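You operate a simulated robot arm through the tools that you are given. There is no shell and no other tool. Be economical: measure what you need, move in short steps, check, and stop when the job is done.

Carry out the task below with a simulated two-armed robot. There is one attempt and no reset: what you move stays moved.

Task
Switch off, then move the hose end from the round brush to the wide nozzle.
Fine: hold the brush while you pull; then stand it on the blue mat. Set down upright: round brush.

It is judged by the outcome, as a careful person would: the job done as asked, and still so three seconds after it is handed in. It fails if anything else is knocked over, pushed out of place, dropped, spilled or broken.

Robot
Two 7-joint arms with two-finger parallel grippers on one trunk, on a base that drives. Base frame: it is fixed to the floor where the robot stands at the start and does not move with it; the origin is under the middle of the robot, x ahead of it, y to its left, z up. Readings come in mm, rad, newtons and seconds.
The left shoulder is at the start at [70, 163, 1220], the right one opposite. With the tool pointing down near the work surface each hand reaches from about 100 to 700 mm from the robot's upright axis, wherever it stands, measured 20 degrees to its own side. Places, roughly: round brush (7x7x17 cm) [100, 800, 900]; top of the wide nozzle [0, 900, 1000]; vacuum switch [800, 0, 600]. Payload 3.43 kg a hand.
The TCP of each hand is the grasp point between the finger pads, 34 mm short of the fingertips. In the tool frame z runs along the fingers and y along their closing line. The gripper opens to 128 mm. The fingers are 24 mm wide and 12 mm thick; the gripper's body (48 by 130 mm) begins 96 mm behind the TCP.
Orientation is that of the tool frame in the base frame, as [roll, pitch, yaw] about the fixed x, y, z axes, in that order (R = Rz(yaw) Ry(pitch) Rx(roll)). With the fingers straight down and closing along the base's y, the tool's x points along the base's -x, its y along +y and its z along -z.

Tools
- The arms move only by the tool servo_tool. It takes "left_motion", "right_motion" or both (then of equal length, played together; a hand with none holds still); each is a list that holds one entry, the list of rows, each a list of 6 numbers: the shift along the tool's x, y, z in mm, then the turn, a rotation vector about the tool's x, y, z in rad. In form: [[[tx, ty, tz, ax, ay, az], ...]]. A call has 1 to 10 rows; each row is the pose to reach, as a shift and turn from the pose commanded when the call began, along the tool's axes at that moment. "left_grip" and "right_grip" are, for a hand that has rows, the finger opening in mm, from 0 to 128, set as the call begins (left out, the last holds). Rows are played at 5 a second. More than 50 mm and 0.15 rad between two rows, or a gripper value outside its range, and nothing of the call is played. A pose out of reach is approached as far as the arm can. The call stops where the force on the tool passes 50 N (or 10 N more than at its start, if that is more) or the arm is blocked; 0.2 s more then pass. The fingers move at their own pace (about 153 mm/s each) and stop on an object; they squeeze with about 36 N. The grip force told is the motor's: it shows also when the fingers shut on nothing. Time passes only in rows, and 0.2 s behind the last, so rows that repeat a pose let the fingers close. The reply holds the time, the measured pose of the TCP, the force on the tool along the base axes, the opening and the grip force, in the units named above and with some noise, with the torque about the TCP (base axes, N m) and any sound that the robot's microphone picked up.
- Cameras (640 x 400 px; columns grow to the right, rows downward): "scene" is now at [121.8, 54.5, 1450.5]; the picture's right is [0.61, -0.79, 0.00], its down [-0.43, -0.33, -0.84] and it looks along [0.66, 0.51, -0.55] (base axes); focal length 214 px, centre (320, 200). "left" rides on the left gripper at [76, 11, -160] in its tool frame; the picture's right is [-0.15, 0.99, 0.00], its down [-0.88, -0.13, -0.46] and it looks along [-0.45, -0.07, 0.89] (tool axes); focal length 234 px, centre (320, 200). "right" rides on the right gripper at [76, -11, -160] in its tool frame; the picture's right is [0.15, 0.99, 0.00], its down [-0.88, 0.13, -0.46] and it looks along [-0.45, 0.07, 0.89] (tool axes); focal length 234 px, centre (320, 200). There is no depth. A picture from a camera that has moved, and an enlarged one, comes with that camera's place and axes in the base frame and with its lens.
- capture(camera): a new picture of that camera. No time passes.
- lift_body(by): slides the trunk up (or, below 0, down) by that many mm; the arms and the scene camera ride with it, the base frame stays. It gives what a move gives, with no picture.
- base_move(legs): drives the robot by 1 to 6 legs, each [ahead, left, turn to the left] in mm, mm and rad, along the robot's own axes; the way and the turn of a leg run together, so that a leg with both is an arc; at most 1500 mm and 3.142 rad a leg. The arms and the cameras ride along, it lands a little off, and it stops where it bumps. It gives what a move gives.
- head_to(pan, tilt): turns the head with the scene camera to pan (to the left, within 1.501 rad either way) and tilt (down, from -0.506 to 1.204), counted from straight ahead of the robot. It gives what a move gives.
- close_up(camera, box): a new picture of the part [left, top, right, bottom] of that camera's present view, enlarged. No time passes.
- sign_off(): hands the job in; it is judged then, once.

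Go step by step. Nothing tells you exact positions but the pictures and the camera data: compare them with the known pose of the tool, close in by small moves and look again before you grip or let go. The budget is 120 turns and 100 pictures, counting those below and the enlarged ones. Unless the task says otherwise, let go and move clear before handing in, and close with one line.

The tools are called after "Request:" as name(argument=value, ...) on one line, values as JSON. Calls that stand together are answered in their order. servo_tool: Moves the arms, as the interface text tells. Its arguments: {"type":"object","properties":{"left_motion":{"type":"array"},"left_grip":{"type":"number"},"right_motion":{"type":"array"},"right_grip":{"type":"number"}},"required":[]} The other tools are called the same way: lift_body (by) slides the trunk up or down; base_move (legs) drives the base; head_to (pan, tilt) turns the head that bears the scene camera; capture (camera) takes a picture; close_up (camera, box) takes an enlarged picture of a part of a camera's view; sign_off () hands the job in.

At the start:

```text
time_s: 0.0
left_position: [443.3, 500.8, 1244.2]
left_orientation: [-3.141, 0.0, -3.14]
left_wrist_force: [0.0, -0.5, -0.3]
left_wrist_torque: [0.01, 0.01, 0.0]
left_opening: 128.1
left_grasp_force: 0.1
right_position: [662.4, 88.0, 1245.9]
right_orientation: [-3.141, 0.0, 3.14]
right_wrist_force: [-0.5, 0.4, 0.2]
right_wrist_torque: [-0.04, 0.01, 0.0]
right_opening: 128.1
right_grasp_force: 0.1
trunk travel left (down, up): [-700.0, 240.0]
robot x, y, heading: [-1.1, -0.8, 0.002]
head pan, tilt: [0.654, 0.578]
```

scene: 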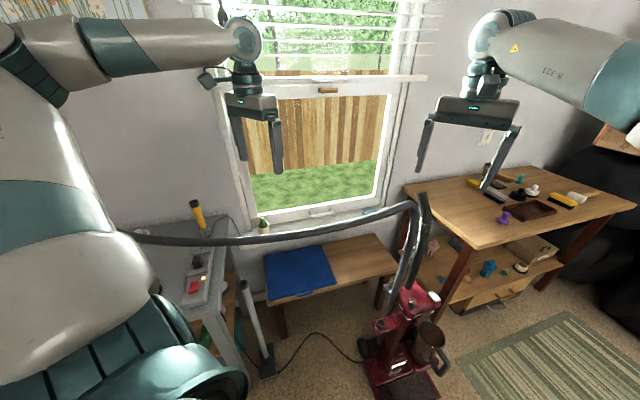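
right: 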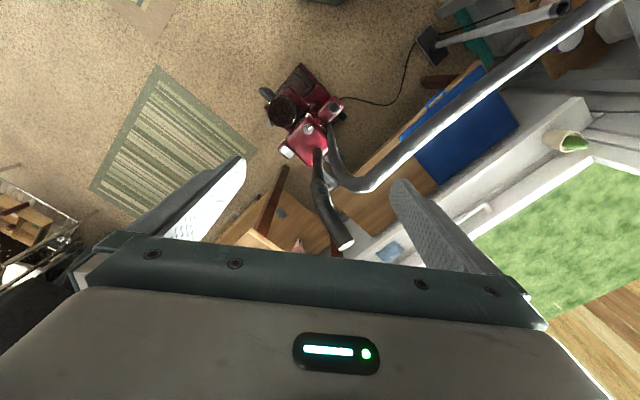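
left: 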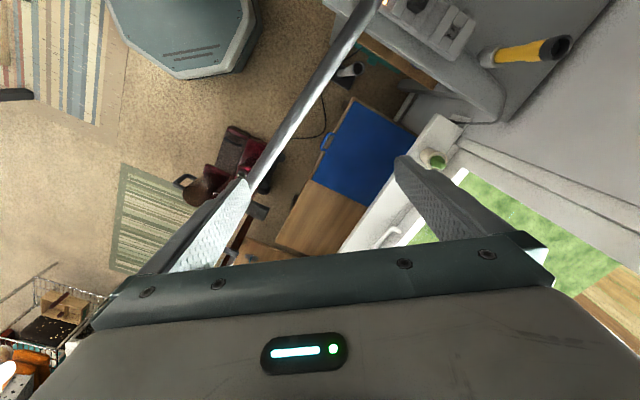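

I see a red vacuum ahead with its hose running to the left, a blue mat on a low bench and a grey table to the left. I'll look closer at the vacuum, and turn the head left to find the brush and the nozzle.

Request:
close_up(camera="scene", box=[340, 180, 480, 400])

Request:
close_up(camera="scene", box=[100, 180, 300, 400])

Request:
head_to(pan=1.4, tilt=0.6)

Request:
capture(camera="scene")

```text
1.82 times, centred on (410, 290) of scene
camera zoom: at [121.8, 54.5, 1450.5], right [0.61, -0.79, 0.0], down [-0.43, -0.33, -0.84], along [0.66, 0.51, -0.55], focal length 390 px, centre (156, 36)
```

zoom: 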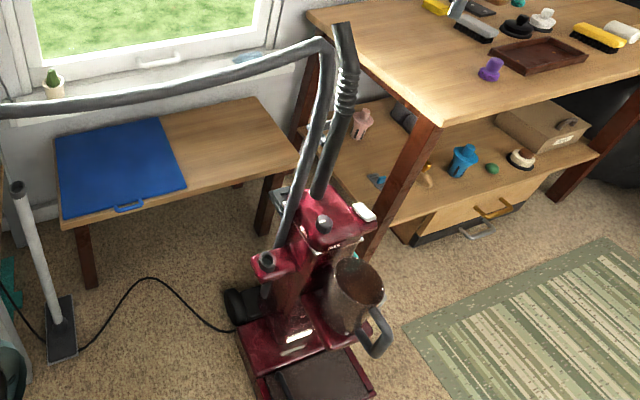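

```text
1.82 times, centred on (200, 290) of scene
camera zoom: at [121.8, 54.5, 1450.5], right [0.61, -0.79, 0.0], down [-0.43, -0.33, -0.84], along [0.66, 0.51, -0.55], focal length 390 px, centre (538, 36)
```

zoom: 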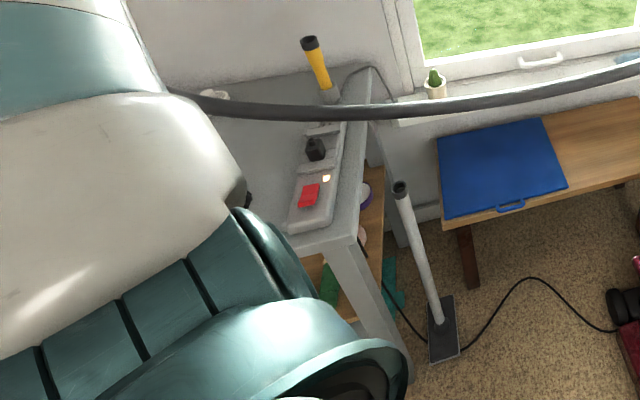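

```text
time_s: 1.1
left_position: [443.1, 500.0, 1246.6]
left_orientation: [3.141, 0.0, -3.14]
left_wrist_force: [0.4, 0.4, 0.5]
left_wrist_torque: [0.03, 0.02, -0.03]
left_opening: 128.0
left_grasp_force: 0.1
right_position: [662.3, 87.8, 1245.3]
right_orientation: [-3.141, 0.0, 3.141]
right_wrist_force: [0.1, 0.3, -0.1]
right_wrist_torque: [0.0, 0.02, 0.0]
right_opening: 128.0
right_grasp_force: 0.0
trunk travel left (down, up): [-700.0, 240.0]
robot x, y, heading: [-0.2, 2.9, -0.0]
head pan, tilt: [1.4, 0.6]
```

```text
94 pictures are left
camera scene: at [66.3, 87.4, 1448.5], right [0.99, -0.17, 0.0], down [-0.1, -0.56, -0.82], along [0.14, 0.81, -0.57], focal length 214 px, centre (320, 200)
```

scene: 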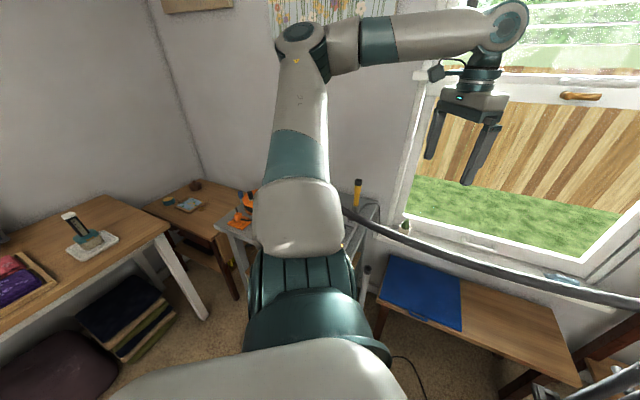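

The vacuum's own controls (a white rocker and a knob) are on its red top. The brush is hidden behind the left arm. I'll do the switch first, so I zoom in on the controls.

Request:
close_up(camera="right", box=[250, 60, 370, 180])

Request:
head_to(pan=0.0, tilt=0.8)

Request:
capture(camera="scene")

```text
3.33 times, centred on (310, 120) of right
camera zoom: at [586.1, 77.4, 1405.2], right [-0.15, 0.99, 0.0], down [0.88, 0.13, 0.46], along [0.45, 0.07, -0.89], focal length 781 px, centre (353, 467)
```

zoom: 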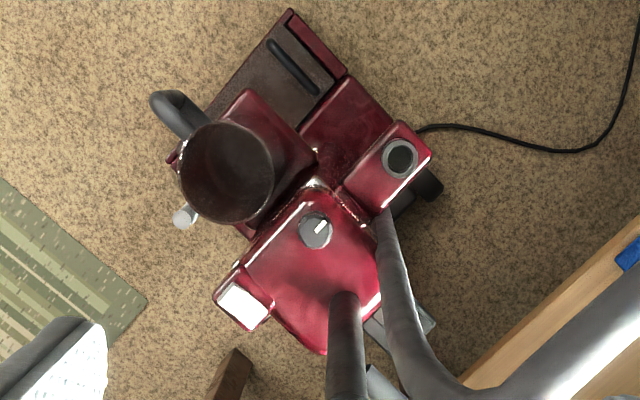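

```text
time_s: 2.6
left_position: [444.5, 500.3, 1246.5]
left_orientation: [-3.141, -0.001, -3.14]
left_wrist_force: [0.0, -0.6, 1.2]
left_wrist_torque: [0.0, -0.01, -0.02]
left_opening: 128.2
left_grasp_force: 0.0
right_position: [662.1, 87.7, 1246.9]
right_orientation: [3.141, 0.0, -3.14]
right_wrist_force: [-0.3, 0.3, 0.1]
right_wrist_torque: [0.0, 0.01, 0.01]
right_opening: 128.1
right_grasp_force: 0.0
trunk travel left (down, up): [-700.0, 240.0]
robot x, y, heading: [0.9, -1.2, -0.001]
head pan, tilt: [0.0, 0.799]
```

```text
92 pictures are left
camera scene: at [131.8, 0.4, 1431.6], right [0.0, -1.0, 0.0], down [-0.72, 0.0, -0.7], along [0.7, 0.0, -0.72], focal length 214 px, centre (320, 200)
```

scene: 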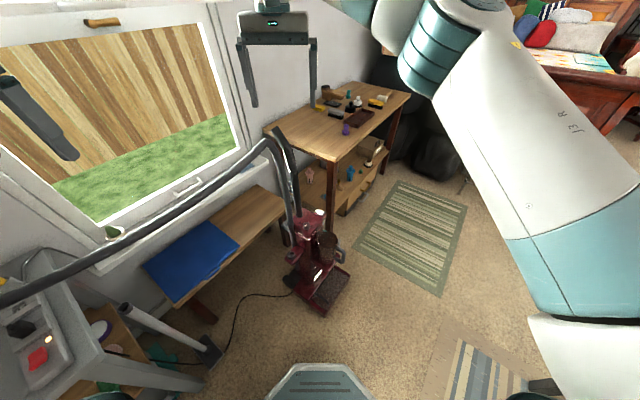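

I place the white pad at about [808, 2, 647], which fits the listed vacuum switch, and the grey dial at about [726, 65, 650]. I'll look closer at the pad before pressing.

Request:
close_up(camera="scene", box=[280, 190, 350, 260])

Request:
servo_tool(right_motion=[[[10, -12, 50, 0, 0, 0], [20, -24, 100, 0, 0, 0], [30, -36, 150, 0, 0, 0], [30, -48, 200, 0, 0, 0], [30, -60, 250, 0, 0, 0], [30, -70, 300, 0, 0, 0]]], right_grip=0)

Request:
capture(camera="right")

```text
5.71 times, centred on (315, 225) of scene
camera zoom: at [131.8, 0.4, 1431.6], right [0.0, -1.0, 0.0], down [-0.72, 0.0, -0.7], along [0.7, 0.0, -0.72], focal length 1226 px, centre (349, 57)
```

zoom: 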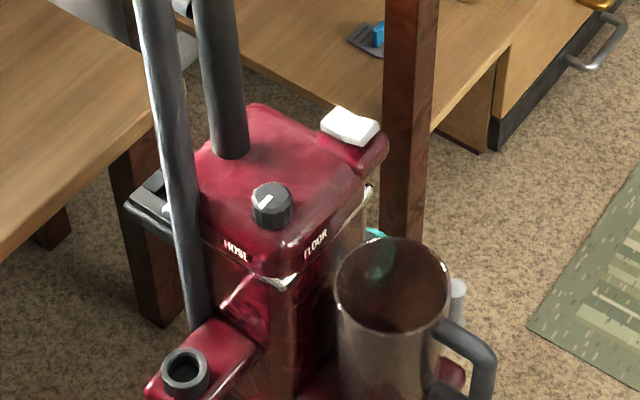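

```text
refused: row 1 steps farther than a row can; nothing moved
```

```text
90 pictures are left
camera right: at [586.1, 77.4, 1405.3], right [-0.15, 0.99, 0.0], down [0.88, 0.13, 0.46], along [0.45, 0.07, -0.89], focal length 234 px, centre (320, 200)
```

right: 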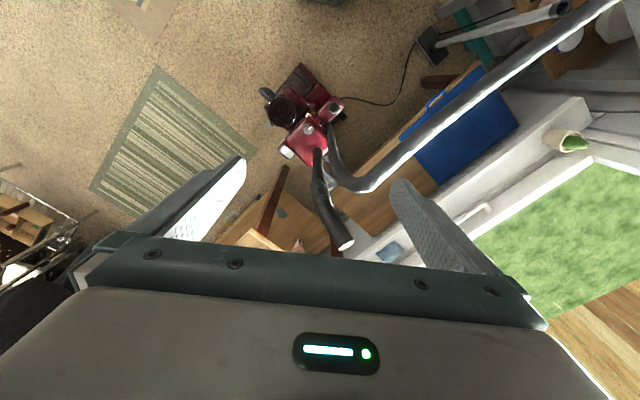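

The white pad is a rocker switch and the dial is only the HOSE/FLOOR selector. The pad is just out of reach, so I drive ahead and slightly left, then turn and lower the closed right hand.

Request:
base_move(legs=[[150, 60, 0]])

Request:
capture(camera="right")

```text
time_s: 4.0
left_position: [589.4, 558.3, 1247.5]
left_orientation: [-3.141, 0.002, 3.137]
left_wrist_force: [-1.1, 0.0, -0.1]
left_wrist_torque: [0.02, -0.01, -0.01]
left_opening: 128.2
left_grasp_force: 0.0
right_position: [806.9, 144.9, 1247.0]
right_orientation: [3.14, 0.003, 3.137]
right_wrist_force: [0.5, -0.1, 0.3]
right_wrist_torque: [0.0, -0.03, -0.01]
right_opening: 128.0
right_grasp_force: 0.0
trunk travel left (down, up): [-700.0, 240.0]
robot x, y, heading: [144.1, 60.6, -0.004]
head pan, tilt: [0.0, 0.799]
```

```text
89 pictures are left
camera right: at [730.1, 134.5, 1406.6], right [-0.14, 0.99, 0.0], down [0.88, 0.13, 0.46], along [0.45, 0.07, -0.89], focal length 234 px, centre (320, 200)
```

right: 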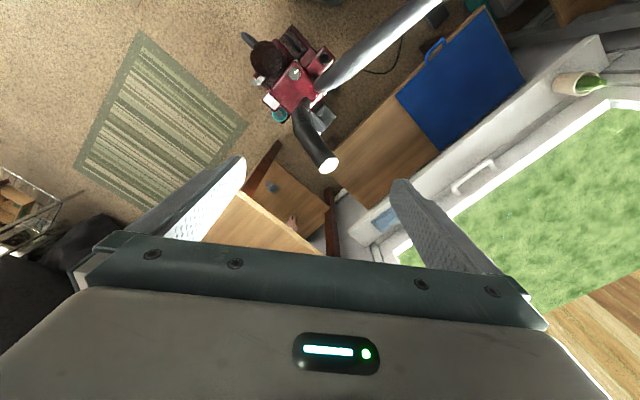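

The handle leans up to about [860, 165, 1035]. I move the right hand to y ≈ 2 and turn its wide side away from the handle before going down.

Request:
servo_tool(right_motion=[[[0, -16, 0, 0, 0, -0.149], [0, -32, 0, 0, 0, -0.298], [0, -48, 0, 0, 0, -0.447], [0, -64, 0, 0, 0, -0.596], [0, -80, 0, 0, 0, -0.745], [0, -96, 0, 0, 0, -0.894], [0, -112, 0, 0, 0, -1.043], [0, -128, 20, 0, 0, -1.192], [0, -143, 60, 0, 0, -1.341], [0, -145, 100, 0, 0, -1.49]]], right_grip=0)

Request:
capture(camera="right")

```text
time_s: 6.2
left_position: [589.5, 560.0, 1245.5]
left_orientation: [-3.14, 0.001, 3.137]
left_wrist_force: [0.1, 0.8, -0.1]
left_wrist_torque: [-0.07, -0.04, 0.03]
left_opening: 128.2
left_grasp_force: 0.1
right_position: [680.2, -16.5, 1151.9]
right_orientation: [-3.13, 0.002, -1.794]
right_wrist_force: [0.0, -0.1, 0.3]
right_wrist_torque: [-0.07, 0.0, 0.0]
right_opening: 0.0
right_grasp_force: 33.5
right hand out of reach, approached as far as the arm can: row 7, 8, 9, 10
trunk travel left (down, up): [-700.0, 240.0]
robot x, y, heading: [147.2, 60.0, -0.003]
head pan, tilt: [0.0, 0.799]
```

```text
88 pictures are left
camera right: at [672.1, -92.9, 1310.4], right [-1.0, 0.08, -0.01], down [0.06, 0.89, 0.45], along [0.04, 0.45, -0.89], focal length 234 px, centre (320, 200)
```

right: 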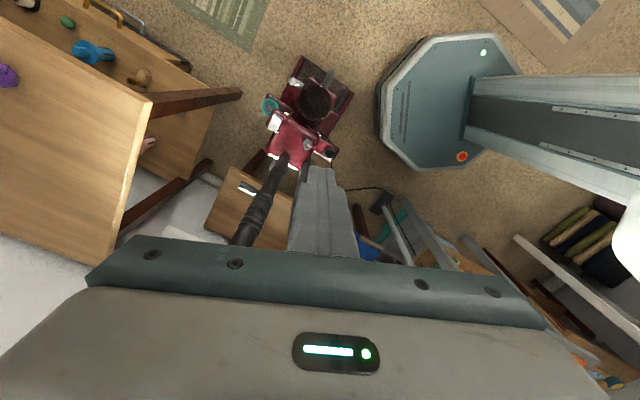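

The pad is confirmed at about [810, 0, 647], but the arm is at the end of its reach. The gap between the robot's base and the vacuum's foot is about 150 mm, so I drive 85 mm ahead.

Request:
base_move(legs=[[85, 0, 0]])

Request:
servo_tool(right_motion=[[[-8, -20, 0, 0, 0, 0], [-15, -45, 0, 0, 0, 0]]])

Request:
capture(camera="right")

```text
time_s: 7.3
left_position: [675.2, 557.4, 1245.6]
left_orientation: [3.14, 0.001, 3.138]
left_wrist_force: [0.3, 0.3, -0.7]
left_wrist_torque: [-0.03, 0.01, -0.04]
left_opening: 128.2
left_grasp_force: 0.1
right_position: [765.3, -18.6, 1150.1]
right_orientation: [-3.132, 0.002, -1.795]
right_wrist_force: [0.0, -0.4, -0.3]
right_wrist_torque: [0.0, -0.01, -0.01]
right_opening: 0.0
right_grasp_force: 33.1
trunk travel left (down, up): [-700.0, 240.0]
robot x, y, heading: [231.7, 59.7, -0.011]
head pan, tilt: [0.0, 0.799]
```

```text
time_s: 7.9
left_position: [675.3, 559.2, 1245.2]
left_orientation: [-3.141, 0.0, 3.137]
left_wrist_force: [0.1, -0.1, -0.6]
left_wrist_torque: [-0.03, 0.03, 0.0]
left_opening: 127.7
left_grasp_force: 0.1
right_position: [771.9, -9.6, 1150.0]
right_orientation: [-3.131, 0.0, -1.794]
right_wrist_force: [0.3, 0.1, 0.3]
right_wrist_torque: [-0.04, 0.02, 0.0]
right_opening: 0.1
right_grasp_force: 33.2
right hand out of reach, approached as far as the arm can: row 1, 2
trunk travel left (down, up): [-700.0, 240.0]
robot x, y, heading: [228.6, 58.3, -0.001]
head pan, tilt: [0.0, 0.799]
```

```text
87 pictures are left
camera right: at [762.4, -85.4, 1308.9], right [-1.0, 0.08, -0.01], down [0.07, 0.89, 0.46], along [0.05, 0.45, -0.89], focal length 234 px, centre (320, 200)
```

right: 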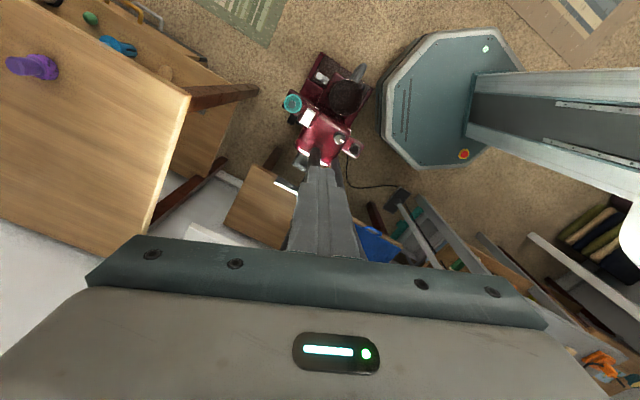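

I'm still told "out of reach", perhaps because of the wrist turn or the height. I turn the wrist back a bit while correcting x, to see which it is.

Request:
servo_tool(right_motion=[[[-5, -15, 0, 0, 0, 0.14], [-10, -35, 20, 0, 0, 0.28], [-11, -38, 60, 0, 0, 0.42]]])

```text
time_s: 8.7
left_position: [676.0, 557.9, 1245.5]
left_orientation: [-3.141, -0.001, 3.139]
left_wrist_force: [0.4, 0.5, -0.4]
left_wrist_torque: [-0.02, 0.01, 0.02]
left_opening: 128.3
left_grasp_force: 0.1
right_position: [812.4, -8.2, 1087.9]
right_orientation: [-3.132, 0.006, -2.217]
right_wrist_force: [-0.1, -0.6, -0.2]
right_wrist_torque: [0.01, 0.01, 0.0]
right_opening: 0.0
right_grasp_force: 32.9
trunk travel left (down, up): [-700.0, 240.0]
robot x, y, heading: [235.0, 58.1, -0.003]
head pan, tilt: [0.0, 0.799]
```

The wrist turn was the limit. The hand now sits above the switch, so I lower it to about 60 mm above the pad.

Request:
servo_tool(right_motion=[[[-2, 4, 49, 0, 0, 0], [-4, 8, 98, 0, 0, 0], [-4, 8, 147, 0, 0, 0], [-4, 8, 196, 0, 0, 0], [-4, 8, 245, 0, 0, 0], [-4, 8, 294, 0, 0, 0], [-4, 8, 340, 0, 0, 0]]])

Request:
capture(camera="right")

Request:
capture(camera="scene")

```text
time_s: 10.3
left_position: [676.6, 558.7, 1245.5]
left_orientation: [3.14, -0.001, 3.137]
left_wrist_force: [0.2, -0.3, -0.1]
left_wrist_torque: [0.01, 0.02, 0.01]
left_opening: 128.2
left_grasp_force: 0.1
right_position: [811.1, -1.9, 747.8]
right_orientation: [-3.133, 0.008, -2.214]
right_wrist_force: [-0.8, -0.4, 1.1]
right_wrist_torque: [-0.01, -0.03, 0.01]
right_opening: 0.1
right_grasp_force: 32.5
trunk travel left (down, up): [-700.0, 240.0]
robot x, y, heading: [231.6, 59.1, -0.009]
head pan, tilt: [0.0, 0.799]
```

```text
86 pictures are left
camera right: at [773.3, -68.2, 907.7], right [-0.88, 0.48, -0.01], down [0.42, 0.78, 0.46], along [0.23, 0.4, -0.89], focal length 234 px, centre (320, 200)
```

right: 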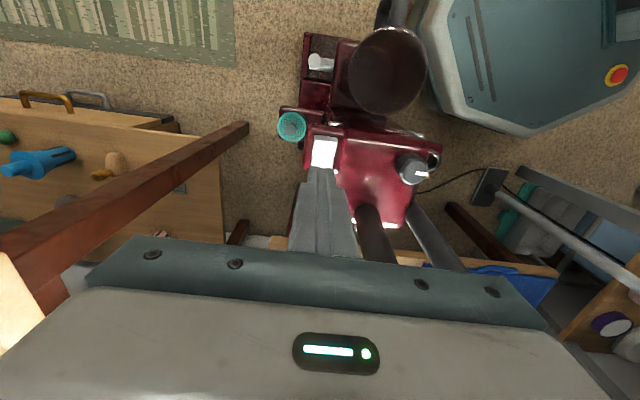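

```text
85 pictures are left
camera scene: at [362.4, 59.6, 1431.6], right [0.0, -1.0, 0.0], down [-0.72, 0.0, -0.7], along [0.7, 0.0, -0.72], focal length 214 px, centre (320, 200)
```

scene: 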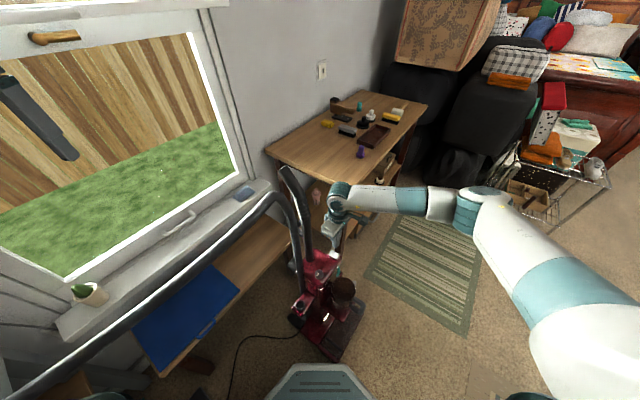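

Request:
close_up(camera="scene", box=[290, 180, 380, 280])

Request:
close_up(camera="right", box=[260, 90, 400, 190])

```text
4.00 times, centred on (335, 230) of scene
camera zoom: at [362.4, 59.6, 1431.6], right [0.0, -1.0, 0.0], down [-0.72, 0.0, -0.7], along [0.7, 0.0, -0.72], focal length 858 px, centre (260, 80)
```

zoom: 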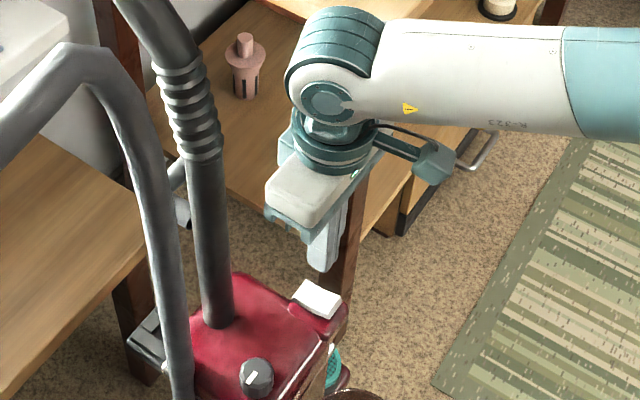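

```text
4.00 times, centred on (330, 140) of right
camera zoom: at [773.3, -68.2, 907.7], right [-0.88, 0.48, -0.01], down [0.42, 0.78, 0.46], along [0.23, 0.4, -0.89], focal length 937 px, centre (280, 440)
```

zoom: 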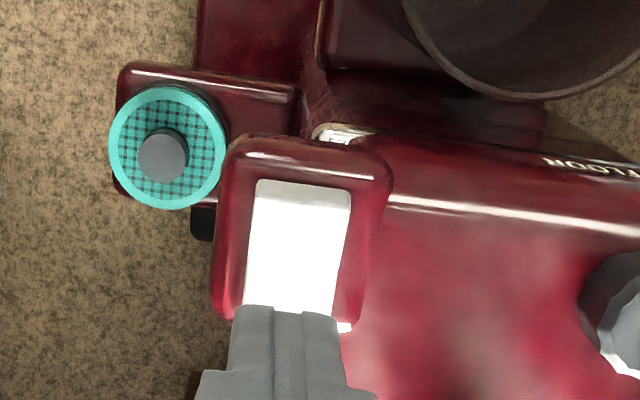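

The near (front) end of the white rocker stands proud, so that is the end to press. I shift the fingertips about 10 mm toward it and press in small steps.

Request:
servo_tool(right_motion=[[[10, 2, 0, 0, 0, 0], [10, 2, 35, 0, 0, 0], [10, 2, 46, 0, 0, 0]]])

Request:
close_up(camera="scene", box=[310, 220, 350, 270])

Request:
close_up(camera="right", box=[260, 90, 400, 190])

```text
time_s: 11.1
left_position: [674.8, 558.4, 1246.5]
left_orientation: [3.141, 0.003, 3.138]
left_wrist_force: [-0.3, -1.1, -0.4]
left_wrist_torque: [0.02, -0.05, -0.03]
left_opening: 127.9
left_grasp_force: 0.0
right_position: [803.8, -6.8, 702.9]
right_orientation: [-3.133, 0.006, -2.213]
right_wrist_force: [-0.3, 0.0, -0.6]
right_wrist_torque: [0.0, 0.0, 0.0]
right_opening: 0.2
right_grasp_force: 32.9
trunk travel left (down, up): [-700.0, 240.0]
robot x, y, heading: [228.4, 57.6, -0.003]
head pan, tilt: [0.0, 0.799]
```

```text
8.00 times, centred on (330, 245) of scene
camera zoom: at [361.5, 59.6, 1431.7], right [0.0, -1.0, 0.0], down [-0.72, 0.0, -0.7], along [0.7, 0.0, -0.72], focal length 1716 px, centre (240, -160)
```

zoom: 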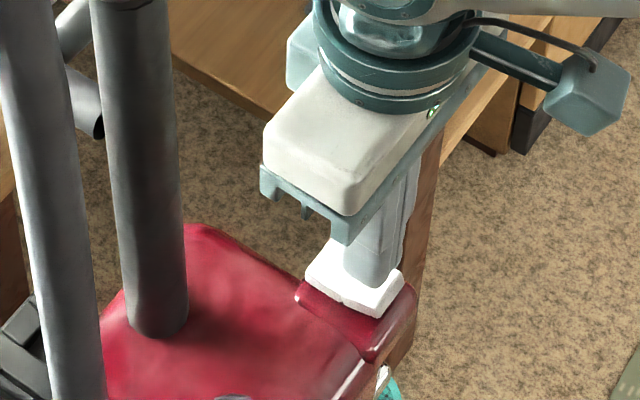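

```text
4.00 times, centred on (330, 140) of right
camera zoom: at [765.5, -73.5, 862.0], right [-0.88, 0.48, -0.01], down [0.42, 0.78, 0.46], along [0.23, 0.4, -0.89], focal length 937 px, centre (280, 440)
```

zoom: 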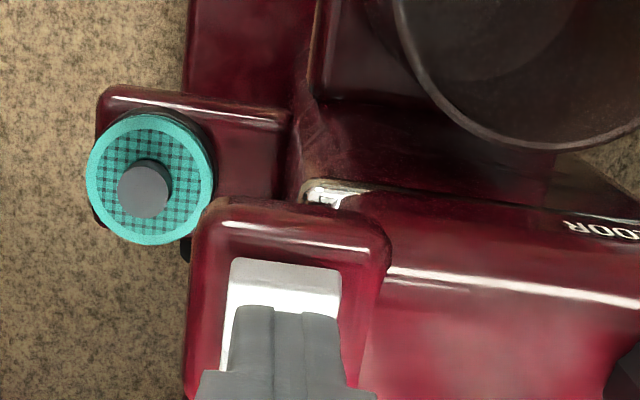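

The fingertips are over the front half of the rocker, just above it. I press in small steps.

Request:
servo_tool(right_motion=[[[4, 0, 0, 0, 0, 0], [4, 0, 5, 0, 0, 0], [4, 0, 9, 0, 0, 0], [4, 0, 13, 0, 0, 0], [4, 0, 17, 0, 0, 0], [4, 0, 21, 0, 0, 0], [4, 0, 25, 0, 0, 0], [4, 0, 29, 0, 0, 0]]])

Request:
close_up(camera="scene", box=[310, 220, 350, 270])

```text
time_s: 12.8
left_position: [672.2, 557.5, 1246.9]
left_orientation: [3.14, 0.003, 3.137]
left_wrist_force: [0.6, -0.2, 0.1]
left_wrist_torque: [0.04, 0.06, 0.02]
left_opening: 128.0
left_grasp_force: 0.0
right_position: [801.9, -10.6, 686.8]
right_orientation: [-3.13, 0.013, -2.214]
right_wrist_force: [-18.9, -8.5, 35.7]
right_wrist_torque: [-0.17, 0.5, 0.47]
right_opening: 0.0
right_grasp_force: 33.0
trunk travel left (down, up): [-700.0, 240.0]
robot x, y, heading: [226.1, 63.7, -0.01]
head pan, tilt: [0.0, 0.799]
stopped in row 8 (right hand): the force on the tool passed its limit (the readings are from after the stop); the commanded pose is now the measured one
```

```text
8.00 times, centred on (330, 245) of scene
camera zoom: at [357.4, 58.9, 1432.3], right [-0.01, -1.0, 0.0], down [-0.71, 0.0, -0.7], along [0.7, 0.0, -0.71], focal length 1716 px, centre (240, -160)
```

zoom: 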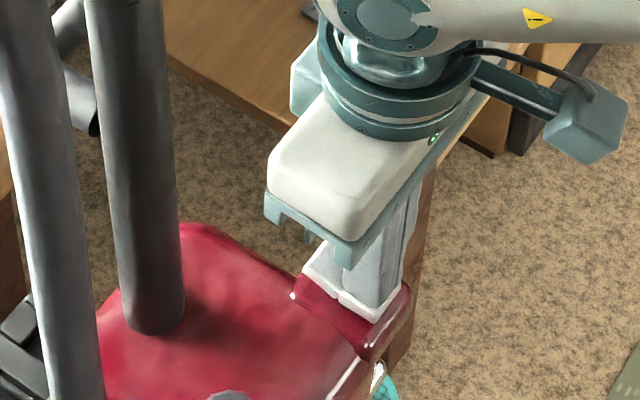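

The front end looks pressed in, though no sound was reported. I lift off and check.

Request:
servo_tool(right_motion=[[[0, 0, -15, 0, 0, 0], [0, 0, -50, 0, 0, 0], [0, 0, -90, 0, 0, 0]]])

Request:
close_up(camera="scene", box=[310, 220, 350, 270])

Request:
close_up(camera="right", box=[260, 90, 400, 190])

```text
time_s: 13.6
left_position: [675.5, 558.1, 1245.1]
left_orientation: [3.141, 0.003, 3.137]
left_wrist_force: [-0.1, -0.4, 0.5]
left_wrist_torque: [0.01, 0.01, 0.01]
left_opening: 128.0
left_grasp_force: 0.0
right_position: [804.2, -10.4, 770.7]
right_orientation: [-3.132, 0.012, -2.214]
right_wrist_force: [0.2, 0.4, 0.3]
right_wrist_torque: [-0.01, 0.02, 0.02]
right_opening: 0.0
right_grasp_force: 32.4
trunk travel left (down, up): [-700.0, 240.0]
robot x, y, heading: [230.8, 63.0, -0.004]
head pan, tilt: [0.0, 0.799]
```

```text
8.00 times, centred on (330, 245) of scene
camera zoom: at [361.6, 59.6, 1431.5], right [0.0, -1.0, 0.0], down [-0.72, 0.0, -0.7], along [0.7, 0.0, -0.72], focal length 1716 px, centre (240, -160)
```

zoom: 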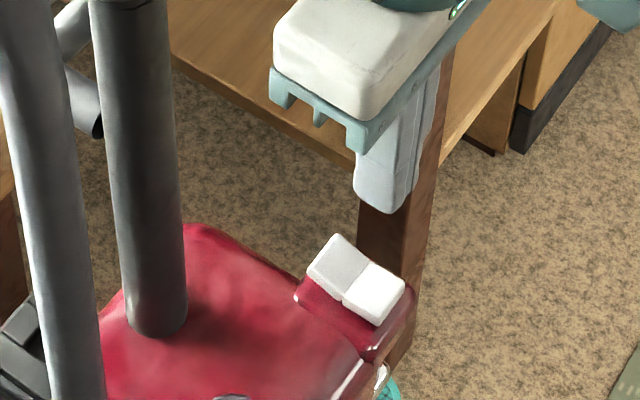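

```text
4.00 times, centred on (330, 140) of right
camera zoom: at [764.4, -77.3, 929.9], right [-0.88, 0.48, -0.01], down [0.42, 0.78, 0.46], along [0.23, 0.4, -0.89], focal length 937 px, centre (280, 440)
```

zoom: 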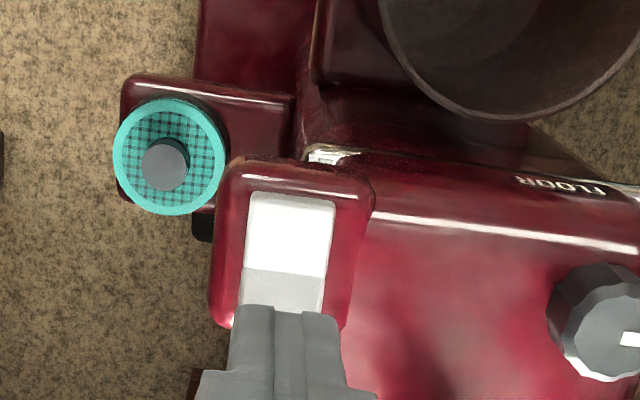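

The rocker has flipped, so the vacuum is off. I raise the right hand clear, back the robot away and turn left toward the brush.

Request:
servo_tool(right_motion=[[[0, 0, -48, 0, 0, 0], [0, 0, -96, 0, 0, 0], [0, 0, -144, 0, 0, 0], [0, 0, -192, 0, 0, 0], [0, 0, -240, 0, 0, 0], [0, 0, -288, 0, 0, 0], [0, 0, -336, 0, 0, 0], [0, 0, -384, 0, 0, 0], [0, 0, -432, 0, 0, 0]]])

Request:
base_move(legs=[[-330, 0, 0], [0, 0, 1.0]])

Request:
head_to(pan=0.5, tilt=0.7)

Request:
capture(camera="scene")

```text
time_s: 15.6
left_position: [674.0, 559.3, 1245.7]
left_orientation: [-3.141, 0.001, 3.139]
left_wrist_force: [1.0, -0.3, -0.1]
left_wrist_torque: [0.01, -0.01, 0.01]
left_opening: 127.8
left_grasp_force: 0.0
right_position: [797.3, -13.0, 1207.9]
right_orientation: [-3.127, 0.01, -2.215]
right_wrist_force: [0.5, 0.5, 1.2]
right_wrist_torque: [0.0, 0.01, -0.02]
right_opening: 0.0
right_grasp_force: 33.6
trunk travel left (down, up): [-700.0, 240.0]
robot x, y, heading: [230.2, 62.2, -0.005]
head pan, tilt: [0.0, 0.799]
```

```text
time_s: 20.3
left_position: [-291.5, 702.1, 1246.3]
left_orientation: [-3.141, 0.001, -2.123]
left_wrist_force: [-0.1, -0.3, -0.4]
left_wrist_torque: [-0.02, -0.02, 0.01]
left_opening: 127.9
left_grasp_force: 0.0
right_position: [260.8, 507.5, 1205.8]
right_orientation: [-3.131, 0.01, -1.195]
right_wrist_force: [-0.2, 0.7, -0.3]
right_wrist_torque: [0.01, 0.0, 0.01]
right_opening: 0.1
right_grasp_force: 32.9
trunk travel left (down, up): [-700.0, 240.0]
robot x, y, heading: [-101.7, 62.2, 1.015]
head pan, tilt: [0.0, 0.799]
```

```text
time_s: 21.2
left_position: [-289.9, 700.9, 1245.9]
left_orientation: [-3.141, 0.0, -2.123]
left_wrist_force: [-1.1, -0.6, -0.5]
left_wrist_torque: [-0.04, -0.01, 0.01]
left_opening: 128.0
left_grasp_force: 0.1
right_position: [262.0, 507.8, 1206.0]
right_orientation: [-3.133, 0.011, -1.197]
right_wrist_force: [-0.6, -0.7, 0.3]
right_wrist_torque: [-0.04, 0.01, 0.02]
right_opening: 0.1
right_grasp_force: 33.0
trunk travel left (down, up): [-700.0, 240.0]
robot x, y, heading: [-97.6, 60.3, 1.019]
head pan, tilt: [0.499, 0.7]
```

```text
77 pictures are left
camera scene: at [-65.8, 188.6, 1439.9], right [1.0, -0.06, 0.0], down [-0.04, -0.64, -0.76], along [0.04, 0.76, -0.64], focal length 214 px, centre (320, 200)
```

scene: 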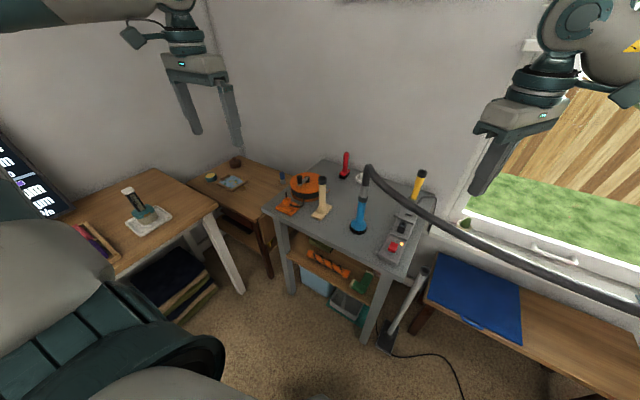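

Request:
close_up(camera="scene", box=[260, 140, 440, 280])

Request:
close_up(camera="scene", box=[320, 150, 400, 250])

Request:
capture(camera="right")

```text
2.86 times, centred on (350, 210) of scene
camera zoom: at [-65.8, 188.6, 1439.9], right [1.0, -0.06, 0.0], down [-0.04, -0.64, -0.76], along [0.04, 0.76, -0.64], focal length 613 px, centre (234, 171)
```

zoom: 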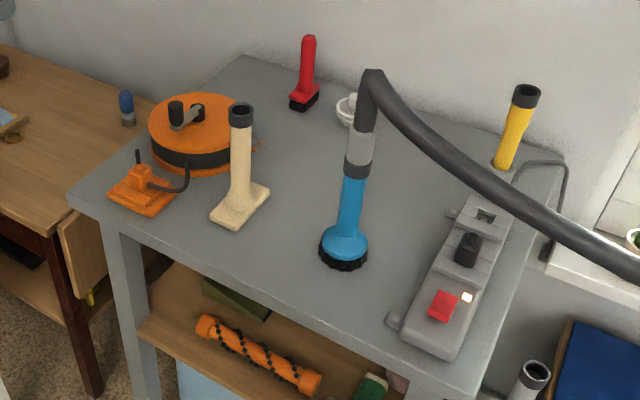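

```text
4.00 times, centred on (360, 200) of scene
camera zoom: at [-65.8, 188.6, 1439.9], right [1.0, -0.06, 0.0], down [-0.04, -0.64, -0.76], along [0.04, 0.76, -0.64], focal length 858 px, centre (160, 200)
```

zoom: 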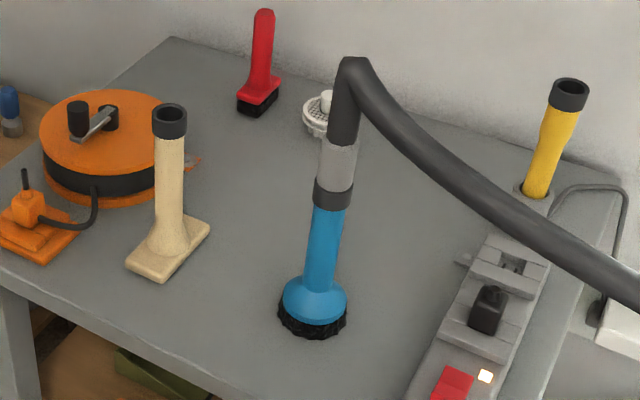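

```text
74 pictures are left
camera right: at [298.1, 439.5, 1364.3], right [-0.87, -0.5, -0.01], down [-0.45, 0.77, 0.46], along [-0.22, 0.41, -0.89], focal length 234 px, centre (320, 200)
```

right: 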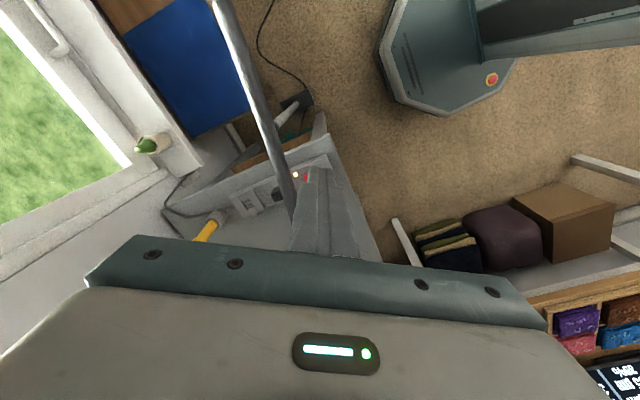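

The round brush is the blue one at about [119, 764], standing on the grey table (top z ≈ 780) with the grey hose cuff at z ≈ 987. The wide nozzle is the beige one at about [-20, 886]. The plan is that the left hand takes the cuff and the right hand holds the brush, so I shift the base left to put the brush in front of both.

Request:
base_move(legs=[[0, 160, 0]])

Request:
head_to(pan=0.0, tilt=0.7)

Request:
capture(camera="scene")

Request:
close_up(camera="scene", box=[250, 150, 390, 250])

```text
time_s: 22.7
left_position: [-422.0, 784.1, 1245.8]
left_orientation: [3.14, 0.003, -2.127]
left_wrist_force: [-0.4, -0.4, -0.5]
left_wrist_torque: [0.06, -0.01, -0.02]
left_opening: 127.9
left_grasp_force: 0.2
right_position: [128.0, 589.1, 1207.1]
right_orientation: [-3.134, 0.013, -1.197]
right_wrist_force: [-0.6, 0.0, 0.4]
right_wrist_torque: [0.0, 0.04, -0.01]
right_opening: 0.0
right_grasp_force: 33.5
trunk travel left (down, up): [-700.0, 240.0]
robot x, y, heading: [-235.8, 140.4, 1.013]
head pan, tilt: [0.499, 0.7]
```

```text
time_s: 23.6
left_position: [-424.4, 784.9, 1246.3]
left_orientation: [3.14, 0.001, -2.128]
left_wrist_force: [0.1, 1.7, -0.3]
left_wrist_torque: [-0.01, 0.03, -0.02]
left_opening: 128.2
left_grasp_force: 0.0
right_position: [126.2, 590.3, 1205.2]
right_orientation: [-3.131, 0.011, -1.199]
right_wrist_force: [0.6, 0.8, 0.4]
right_wrist_torque: [-0.01, -0.02, 0.04]
right_opening: 0.1
right_grasp_force: 33.0
trunk travel left (down, up): [-700.0, 240.0]
robot x, y, heading: [-233.0, 143.1, 1.017]
head pan, tilt: [0.0, 0.7]
```

```text
73 pictures are left
camera scene: at [-161.6, 260.0, 1439.9], right [0.85, -0.53, 0.0], down [-0.34, -0.55, -0.76], along [0.4, 0.65, -0.64], focal length 214 px, centre (320, 200)
```

scene: 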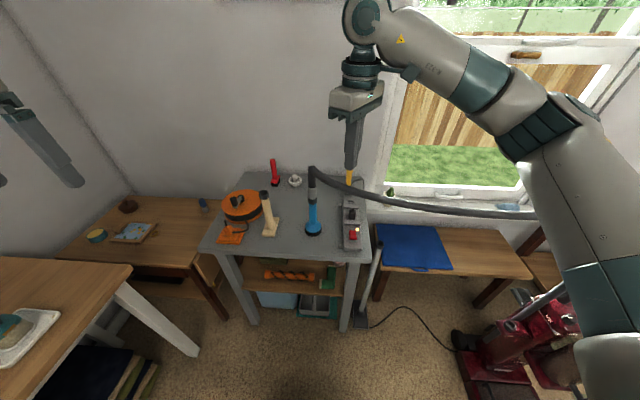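

```text
4.00 times, centred on (320, 200) of scene
camera zoom: at [-161.6, 260.0, 1439.9], right [0.85, -0.53, 0.0], down [-0.34, -0.55, -0.76], along [0.4, 0.65, -0.64], focal length 858 px, centre (320, 200)
```

zoom: 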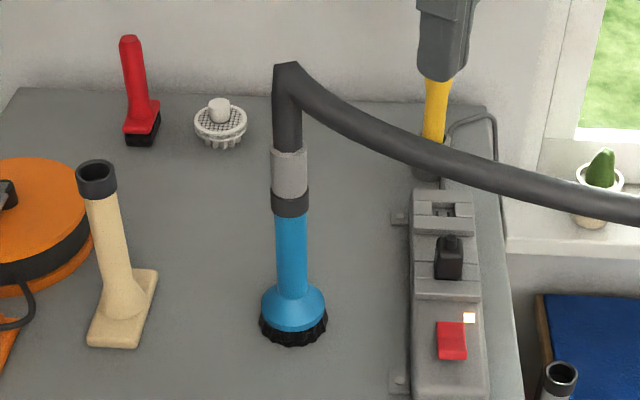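

Brush at [122, 770], neck at z 840–934; cuff at z 957–1006. I bring both hands behind the brush, well above the table, with their headings changed: right for the neck, left for the cuff.

Request:
servo_tool(left_motion=[[[-9, -37, 18, 0, 0, 0.09], [-19, -75, 36, 0, 0, 0.18], [-28, -112, 55, 0, 0, 0.27], [-37, -149, 73, 0, 0, 0.36], [-47, -187, 91, 0, 0, 0.45], [-56, -224, 110, 0, 0, 0.54], [-66, -261, 128, 0, 0, 0.62], [-75, -299, 146, 0, 0, 0.7]]], right_motion=[[[-3, 4, 23, 0, 0, 0.072], [-6, 8, 46, 0, 0, 0.144], [-9, 12, 69, 0, 0, 0.216], [-12, 16, 92, 0, 0, 0.288], [-14, 20, 115, 0, 0, 0.36], [-17, 24, 138, 0, 0, 0.432], [-20, 27, 161, 0, 0, 0.504], [-22, 30, 185, 0, 0, 0.576]]], left_grip=100, right_grip=90)

Request:
capture(camera="scene")

```text
time_s: 25.4
left_position: [-125.6, 693.4, 1097.8]
left_orientation: [-3.139, -0.002, -2.828]
left_wrist_force: [0.1, -0.1, 0.3]
left_wrist_torque: [-0.01, -0.01, -0.01]
left_opening: 100.0
left_grasp_force: 0.0
right_position: [91.6, 604.3, 1020.6]
right_orientation: [3.141, 0.012, -1.776]
right_wrist_force: [-0.4, -0.2, 0.2]
right_wrist_torque: [-0.02, 0.01, 0.01]
right_opening: 90.3
right_grasp_force: 0.1
trunk travel left (down, up): [-700.0, 240.0]
robot x, y, heading: [-232.9, 146.4, 1.02]
head pan, tilt: [0.0, 0.7]
```

```text
71 pictures are left
camera scene: at [-160.1, 262.7, 1439.6], right [0.85, -0.53, 0.0], down [-0.34, -0.55, -0.76], along [0.4, 0.65, -0.65], focal length 214 px, centre (320, 200)
```

scene: 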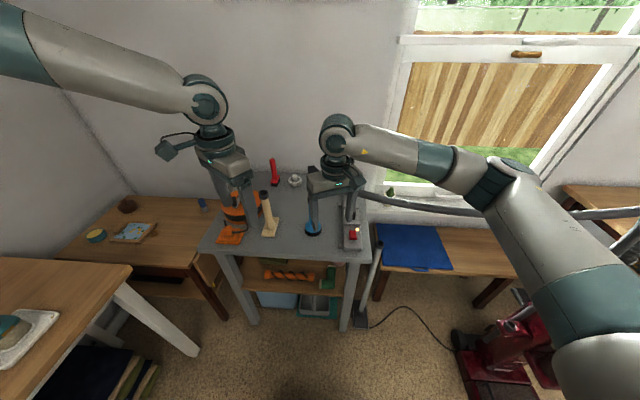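

Both arms are in place behind the brush. I now tip the hands up toward horizontal in stages, watching the right elbow near the hose.

Request:
servo_tool(left_motion=[[[0, 0, 0, 0, -0.14, 0], [0, 0, 0, 0, -0.28, 0], [0, 0, 0, 0, -0.42, 0], [0, 0, 0, 0, -0.56, 0]]], right_motion=[[[0, 0, 0, 0, -0.14, 0], [0, 0, 0, 0, -0.28, 0], [0, 0, 0, 0, -0.42, 0], [0, 0, 0, 0, -0.56, 0]]])

Request:
capture(camera="scene")

```text
time_s: 26.4
left_position: [-129.7, 689.9, 1101.2]
left_orientation: [-3.141, 0.563, -2.829]
left_wrist_force: [-0.4, -0.2, 0.0]
left_wrist_torque: [0.0, 0.0, -0.04]
left_opening: 100.0
left_grasp_force: 0.0
right_position: [90.2, 603.2, 1021.8]
right_orientation: [-3.137, 0.578, -1.771]
right_wrist_force: [0.1, 0.2, 0.5]
right_wrist_torque: [0.01, -0.02, 0.01]
right_opening: 90.2
right_grasp_force: 0.2
trunk travel left (down, up): [-700.0, 240.0]
robot x, y, heading: [-234.4, 144.0, 1.011]
head pan, tilt: [0.0, 0.7]
```

```text
70 pictures are left
camera scene: at [-162.8, 259.2, 1440.1], right [0.85, -0.53, 0.0], down [-0.34, -0.55, -0.77], along [0.4, 0.65, -0.64], focal length 214 px, centre (320, 200)
```

scene: 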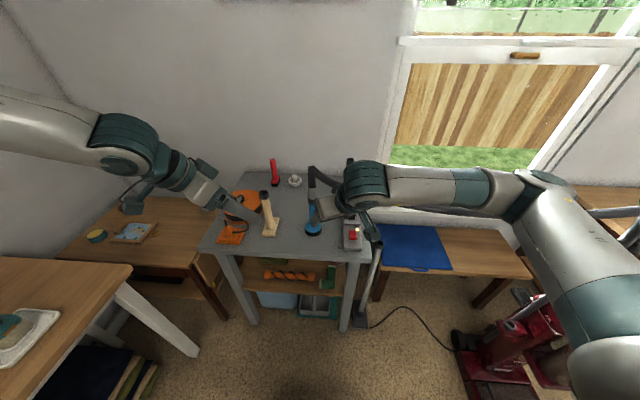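

Request:
servo_tool(left_motion=[[[0, 0, 0, 0, -0.14, 0], [0, 0, 0, 0, -0.28, 0], [0, 0, 0, 0, -0.42, 0], [0, 0, 0, 0, -0.56, 0], [0, 0, 0, 0, -0.66, 0]]], right_motion=[[[0, 0, 0, 0, -0.1, 0], [0, 0, 0, 0, -0.2, 0], [0, 0, 0, 0, -0.3, 0], [0, 0, 0, 0, -0.4, 0], [0, 0, 0, 0, -0.49, 0]]])

Request:
capture(camera="scene")

Request:
capture(camera="left")

Request:
capture(camera="right")

```text
time_s: 27.6
left_position: [-129.2, 703.7, 1098.1]
left_orientation: [-3.138, 1.222, -2.826]
left_wrist_force: [-0.2, 0.7, 0.4]
left_wrist_torque: [0.02, 0.07, 0.03]
left_opening: 99.9
left_grasp_force: 0.0
left hand out of reach, approached as far as the arm can: row 4, 5
right_position: [91.7, 603.3, 1021.3]
right_orientation: [-3.136, 1.021, -1.77]
right_wrist_force: [0.5, -0.1, 0.9]
right_wrist_torque: [-0.02, -0.02, 0.0]
right_opening: 90.1
right_grasp_force: 0.2
trunk travel left (down, up): [-700.0, 240.0]
robot x, y, heading: [-234.5, 144.6, 1.013]
head pan, tilt: [0.0, 0.7]
```

```text
69 pictures are left
camera scene: at [-162.2, 260.6, 1440.0], right [0.85, -0.53, 0.0], down [-0.34, -0.55, -0.76], along [0.4, 0.65, -0.64], focal length 214 px, centre (320, 200)
```

scene: 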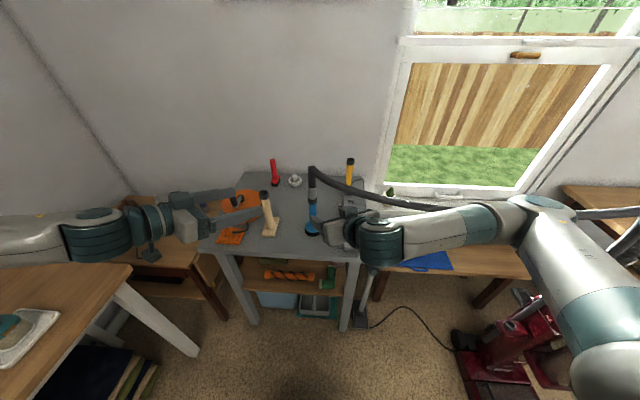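

```text
68 pictures are left
camera left: at [-299.7, 659.9, 1081.5], right [-0.26, 0.96, 0.14], down [-0.08, -0.16, 0.98], along [0.96, 0.24, 0.12], focal length 234 px, centre (320, 200)
```

left: 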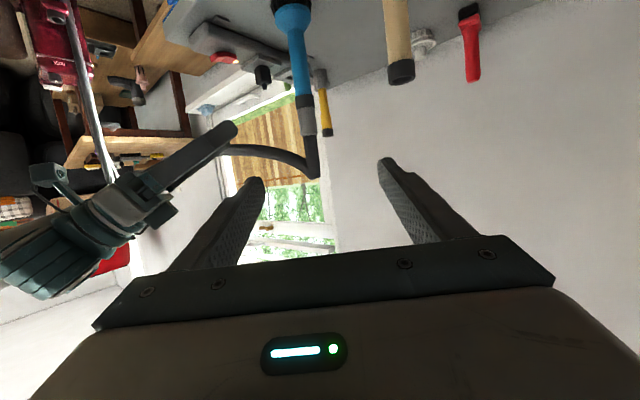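

```text
67 pictures are left
camera right: at [66.1, 430.3, 1039.4], right [-0.98, 0.12, -0.13], down [-0.12, 0.1, 0.99], along [0.14, 0.99, -0.08], focal length 234 px, centre (320, 200)
```

right: 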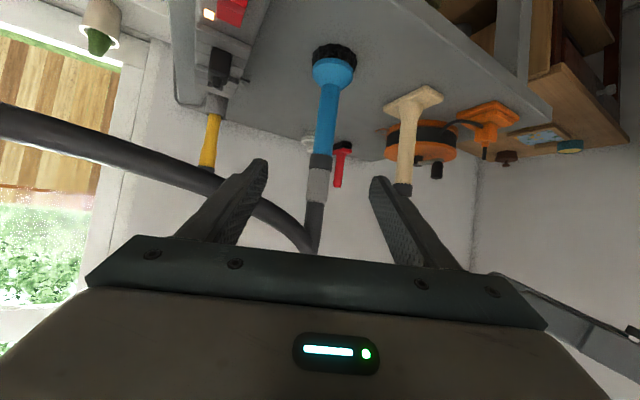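

The triangulation from both hand cameras agrees: brush axis at [119, 761], cuff z ≈ 966–1016. The right hand advances toward the brush neck (z ≈ 885) and stops short for a check.

Request:
servo_tool(right_motion=[[[16, 2, 30, 0, 0, 0], [32, 4, 60, 0, 0, 0], [32, 4, 100, 0, 0, 0], [32, 4, 140, 0, 0, 0]]], right_grip=80)

Request:
capture(camera="right")

Request:
capture(camera="left")

```text
time_s: 28.6
left_position: [-126.6, 701.1, 1098.9]
left_orientation: [3.137, 1.219, -2.832]
left_wrist_force: [0.1, 0.3, 0.9]
left_wrist_torque: [-0.01, 0.02, 0.0]
left_opening: 100.0
left_grasp_force: 0.1
right_position: [156.9, 626.4, 1012.5]
right_orientation: [-3.14, 1.062, -1.77]
right_wrist_force: [0.1, -0.5, 0.0]
right_wrist_torque: [0.03, -0.02, 0.03]
right_opening: 79.8
right_grasp_force: 0.1
right hand out of reach, approached as far as the arm can: row 1, 2, 3, 4
trunk travel left (down, up): [-700.0, 240.0]
robot x, y, heading: [-234.6, 143.8, 1.016]
head pan, tilt: [0.0, 0.7]
```

```text
66 pictures are left
camera right: at [131.9, 452.0, 1023.5], right [-0.98, 0.13, -0.13], down [-0.12, 0.06, 0.99], along [0.13, 0.99, -0.04], focal length 234 px, centre (320, 200)
```

right: 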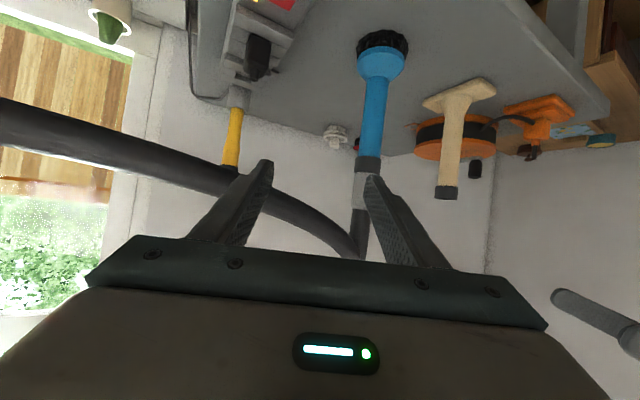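

```text
65 pictures are left
camera left: at [-297.9, 659.1, 1082.3], right [-0.26, 0.96, 0.14], down [-0.08, -0.16, 0.98], along [0.96, 0.24, 0.12], focal length 234 px, centre (320, 200)
```

left: 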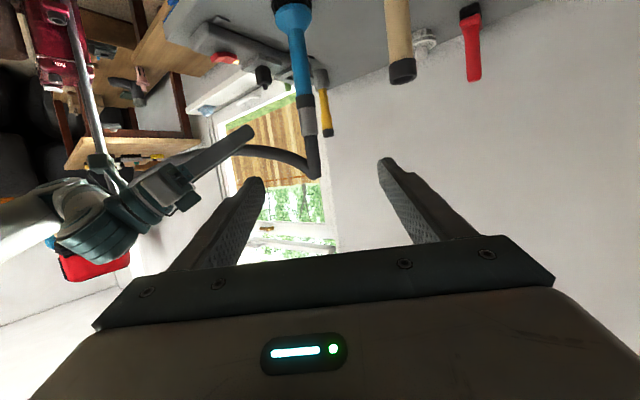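

The right arm hits a joint limit here because the shoulder sits too high and too close. I retract the hand up, back the base off a little and lower the trunk so the forearm can come in flatter.

Request:
servo_tool(right_motion=[[[-20, 0, -40, 0, 0, 0], [-40, 10, -80, 0, 0, 0], [-70, 20, -110, 0, 0, 0], [-100, 30, -130, 0, 0, 0]]])

Request:
base_move(legs=[[-80, 0, 0]])

Request:
lift_body(by=-100)

Request:
capture(camera="scene")

```text
time_s: 29.6
left_position: [-129.1, 702.5, 1098.8]
left_orientation: [-3.141, 1.221, -2.829]
left_wrist_force: [0.5, -0.2, 0.3]
left_wrist_torque: [-0.02, 0.04, -0.06]
left_opening: 100.1
left_grasp_force: 0.0
right_position: [115.7, 581.1, 1160.6]
right_orientation: [-3.133, 1.064, -1.766]
right_wrist_force: [-0.7, -0.6, -0.4]
right_wrist_torque: [0.0, 0.02, 0.0]
right_opening: 80.2
right_grasp_force: 0.0
right hand out of reach, approached as far as the arm can: row 3, 4
trunk travel left (down, up): [-700.0, 240.0]
robot x, y, heading: [-230.6, 146.8, 1.013]
head pan, tilt: [0.0, 0.7]
```

```text
time_s: 30.6
left_position: [-171.4, 634.6, 1099.1]
left_orientation: [3.14, 1.219, -2.831]
left_wrist_force: [0.5, -0.3, -0.3]
left_wrist_torque: [0.0, 0.05, 0.02]
left_opening: 99.9
left_grasp_force: 0.1
right_position: [74.3, 512.7, 1160.4]
right_orientation: [-3.136, 1.064, -1.769]
right_wrist_force: [0.4, -1.0, 0.0]
right_wrist_torque: [0.01, -0.02, -0.02]
right_opening: 79.9
right_grasp_force: 0.1
trunk travel left (down, up): [-700.0, 240.0]
robot x, y, heading: [-276.1, 79.4, 1.01]
head pan, tilt: [0.0, 0.7]
```

```text
time_s: 32.0
left_position: [-170.2, 635.3, 998.5]
left_orientation: [3.141, 1.22, -2.83]
left_wrist_force: [0.2, 0.1, -0.3]
left_wrist_torque: [-0.03, -0.03, 0.02]
left_opening: 99.9
left_grasp_force: 0.2
right_position: [74.2, 511.7, 1059.0]
right_orientation: [-3.137, 1.066, -1.768]
right_wrist_force: [-0.5, -0.3, 0.4]
right_wrist_torque: [-0.03, -0.04, -0.01]
right_opening: 80.3
right_grasp_force: 0.0
trunk travel left (down, up): [-600.0, 340.0]
robot x, y, heading: [-273.9, 77.9, 1.012]
head pan, tilt: [0.0, 0.7]
```

```text
64 pictures are left
camera scene: at [-204.0, 192.1, 1339.9], right [0.85, -0.53, 0.0], down [-0.34, -0.55, -0.76], along [0.4, 0.65, -0.64], focal length 214 px, centre (320, 200)
```

scene: 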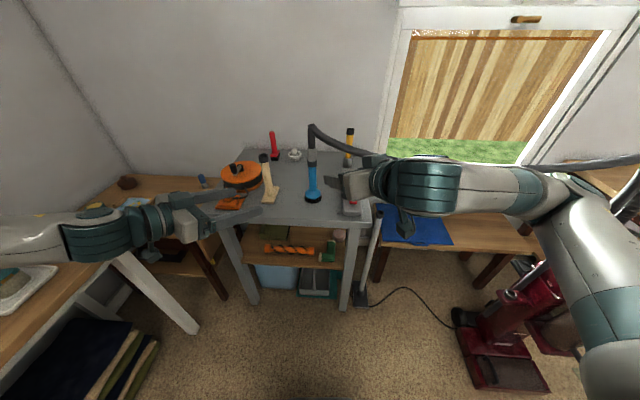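

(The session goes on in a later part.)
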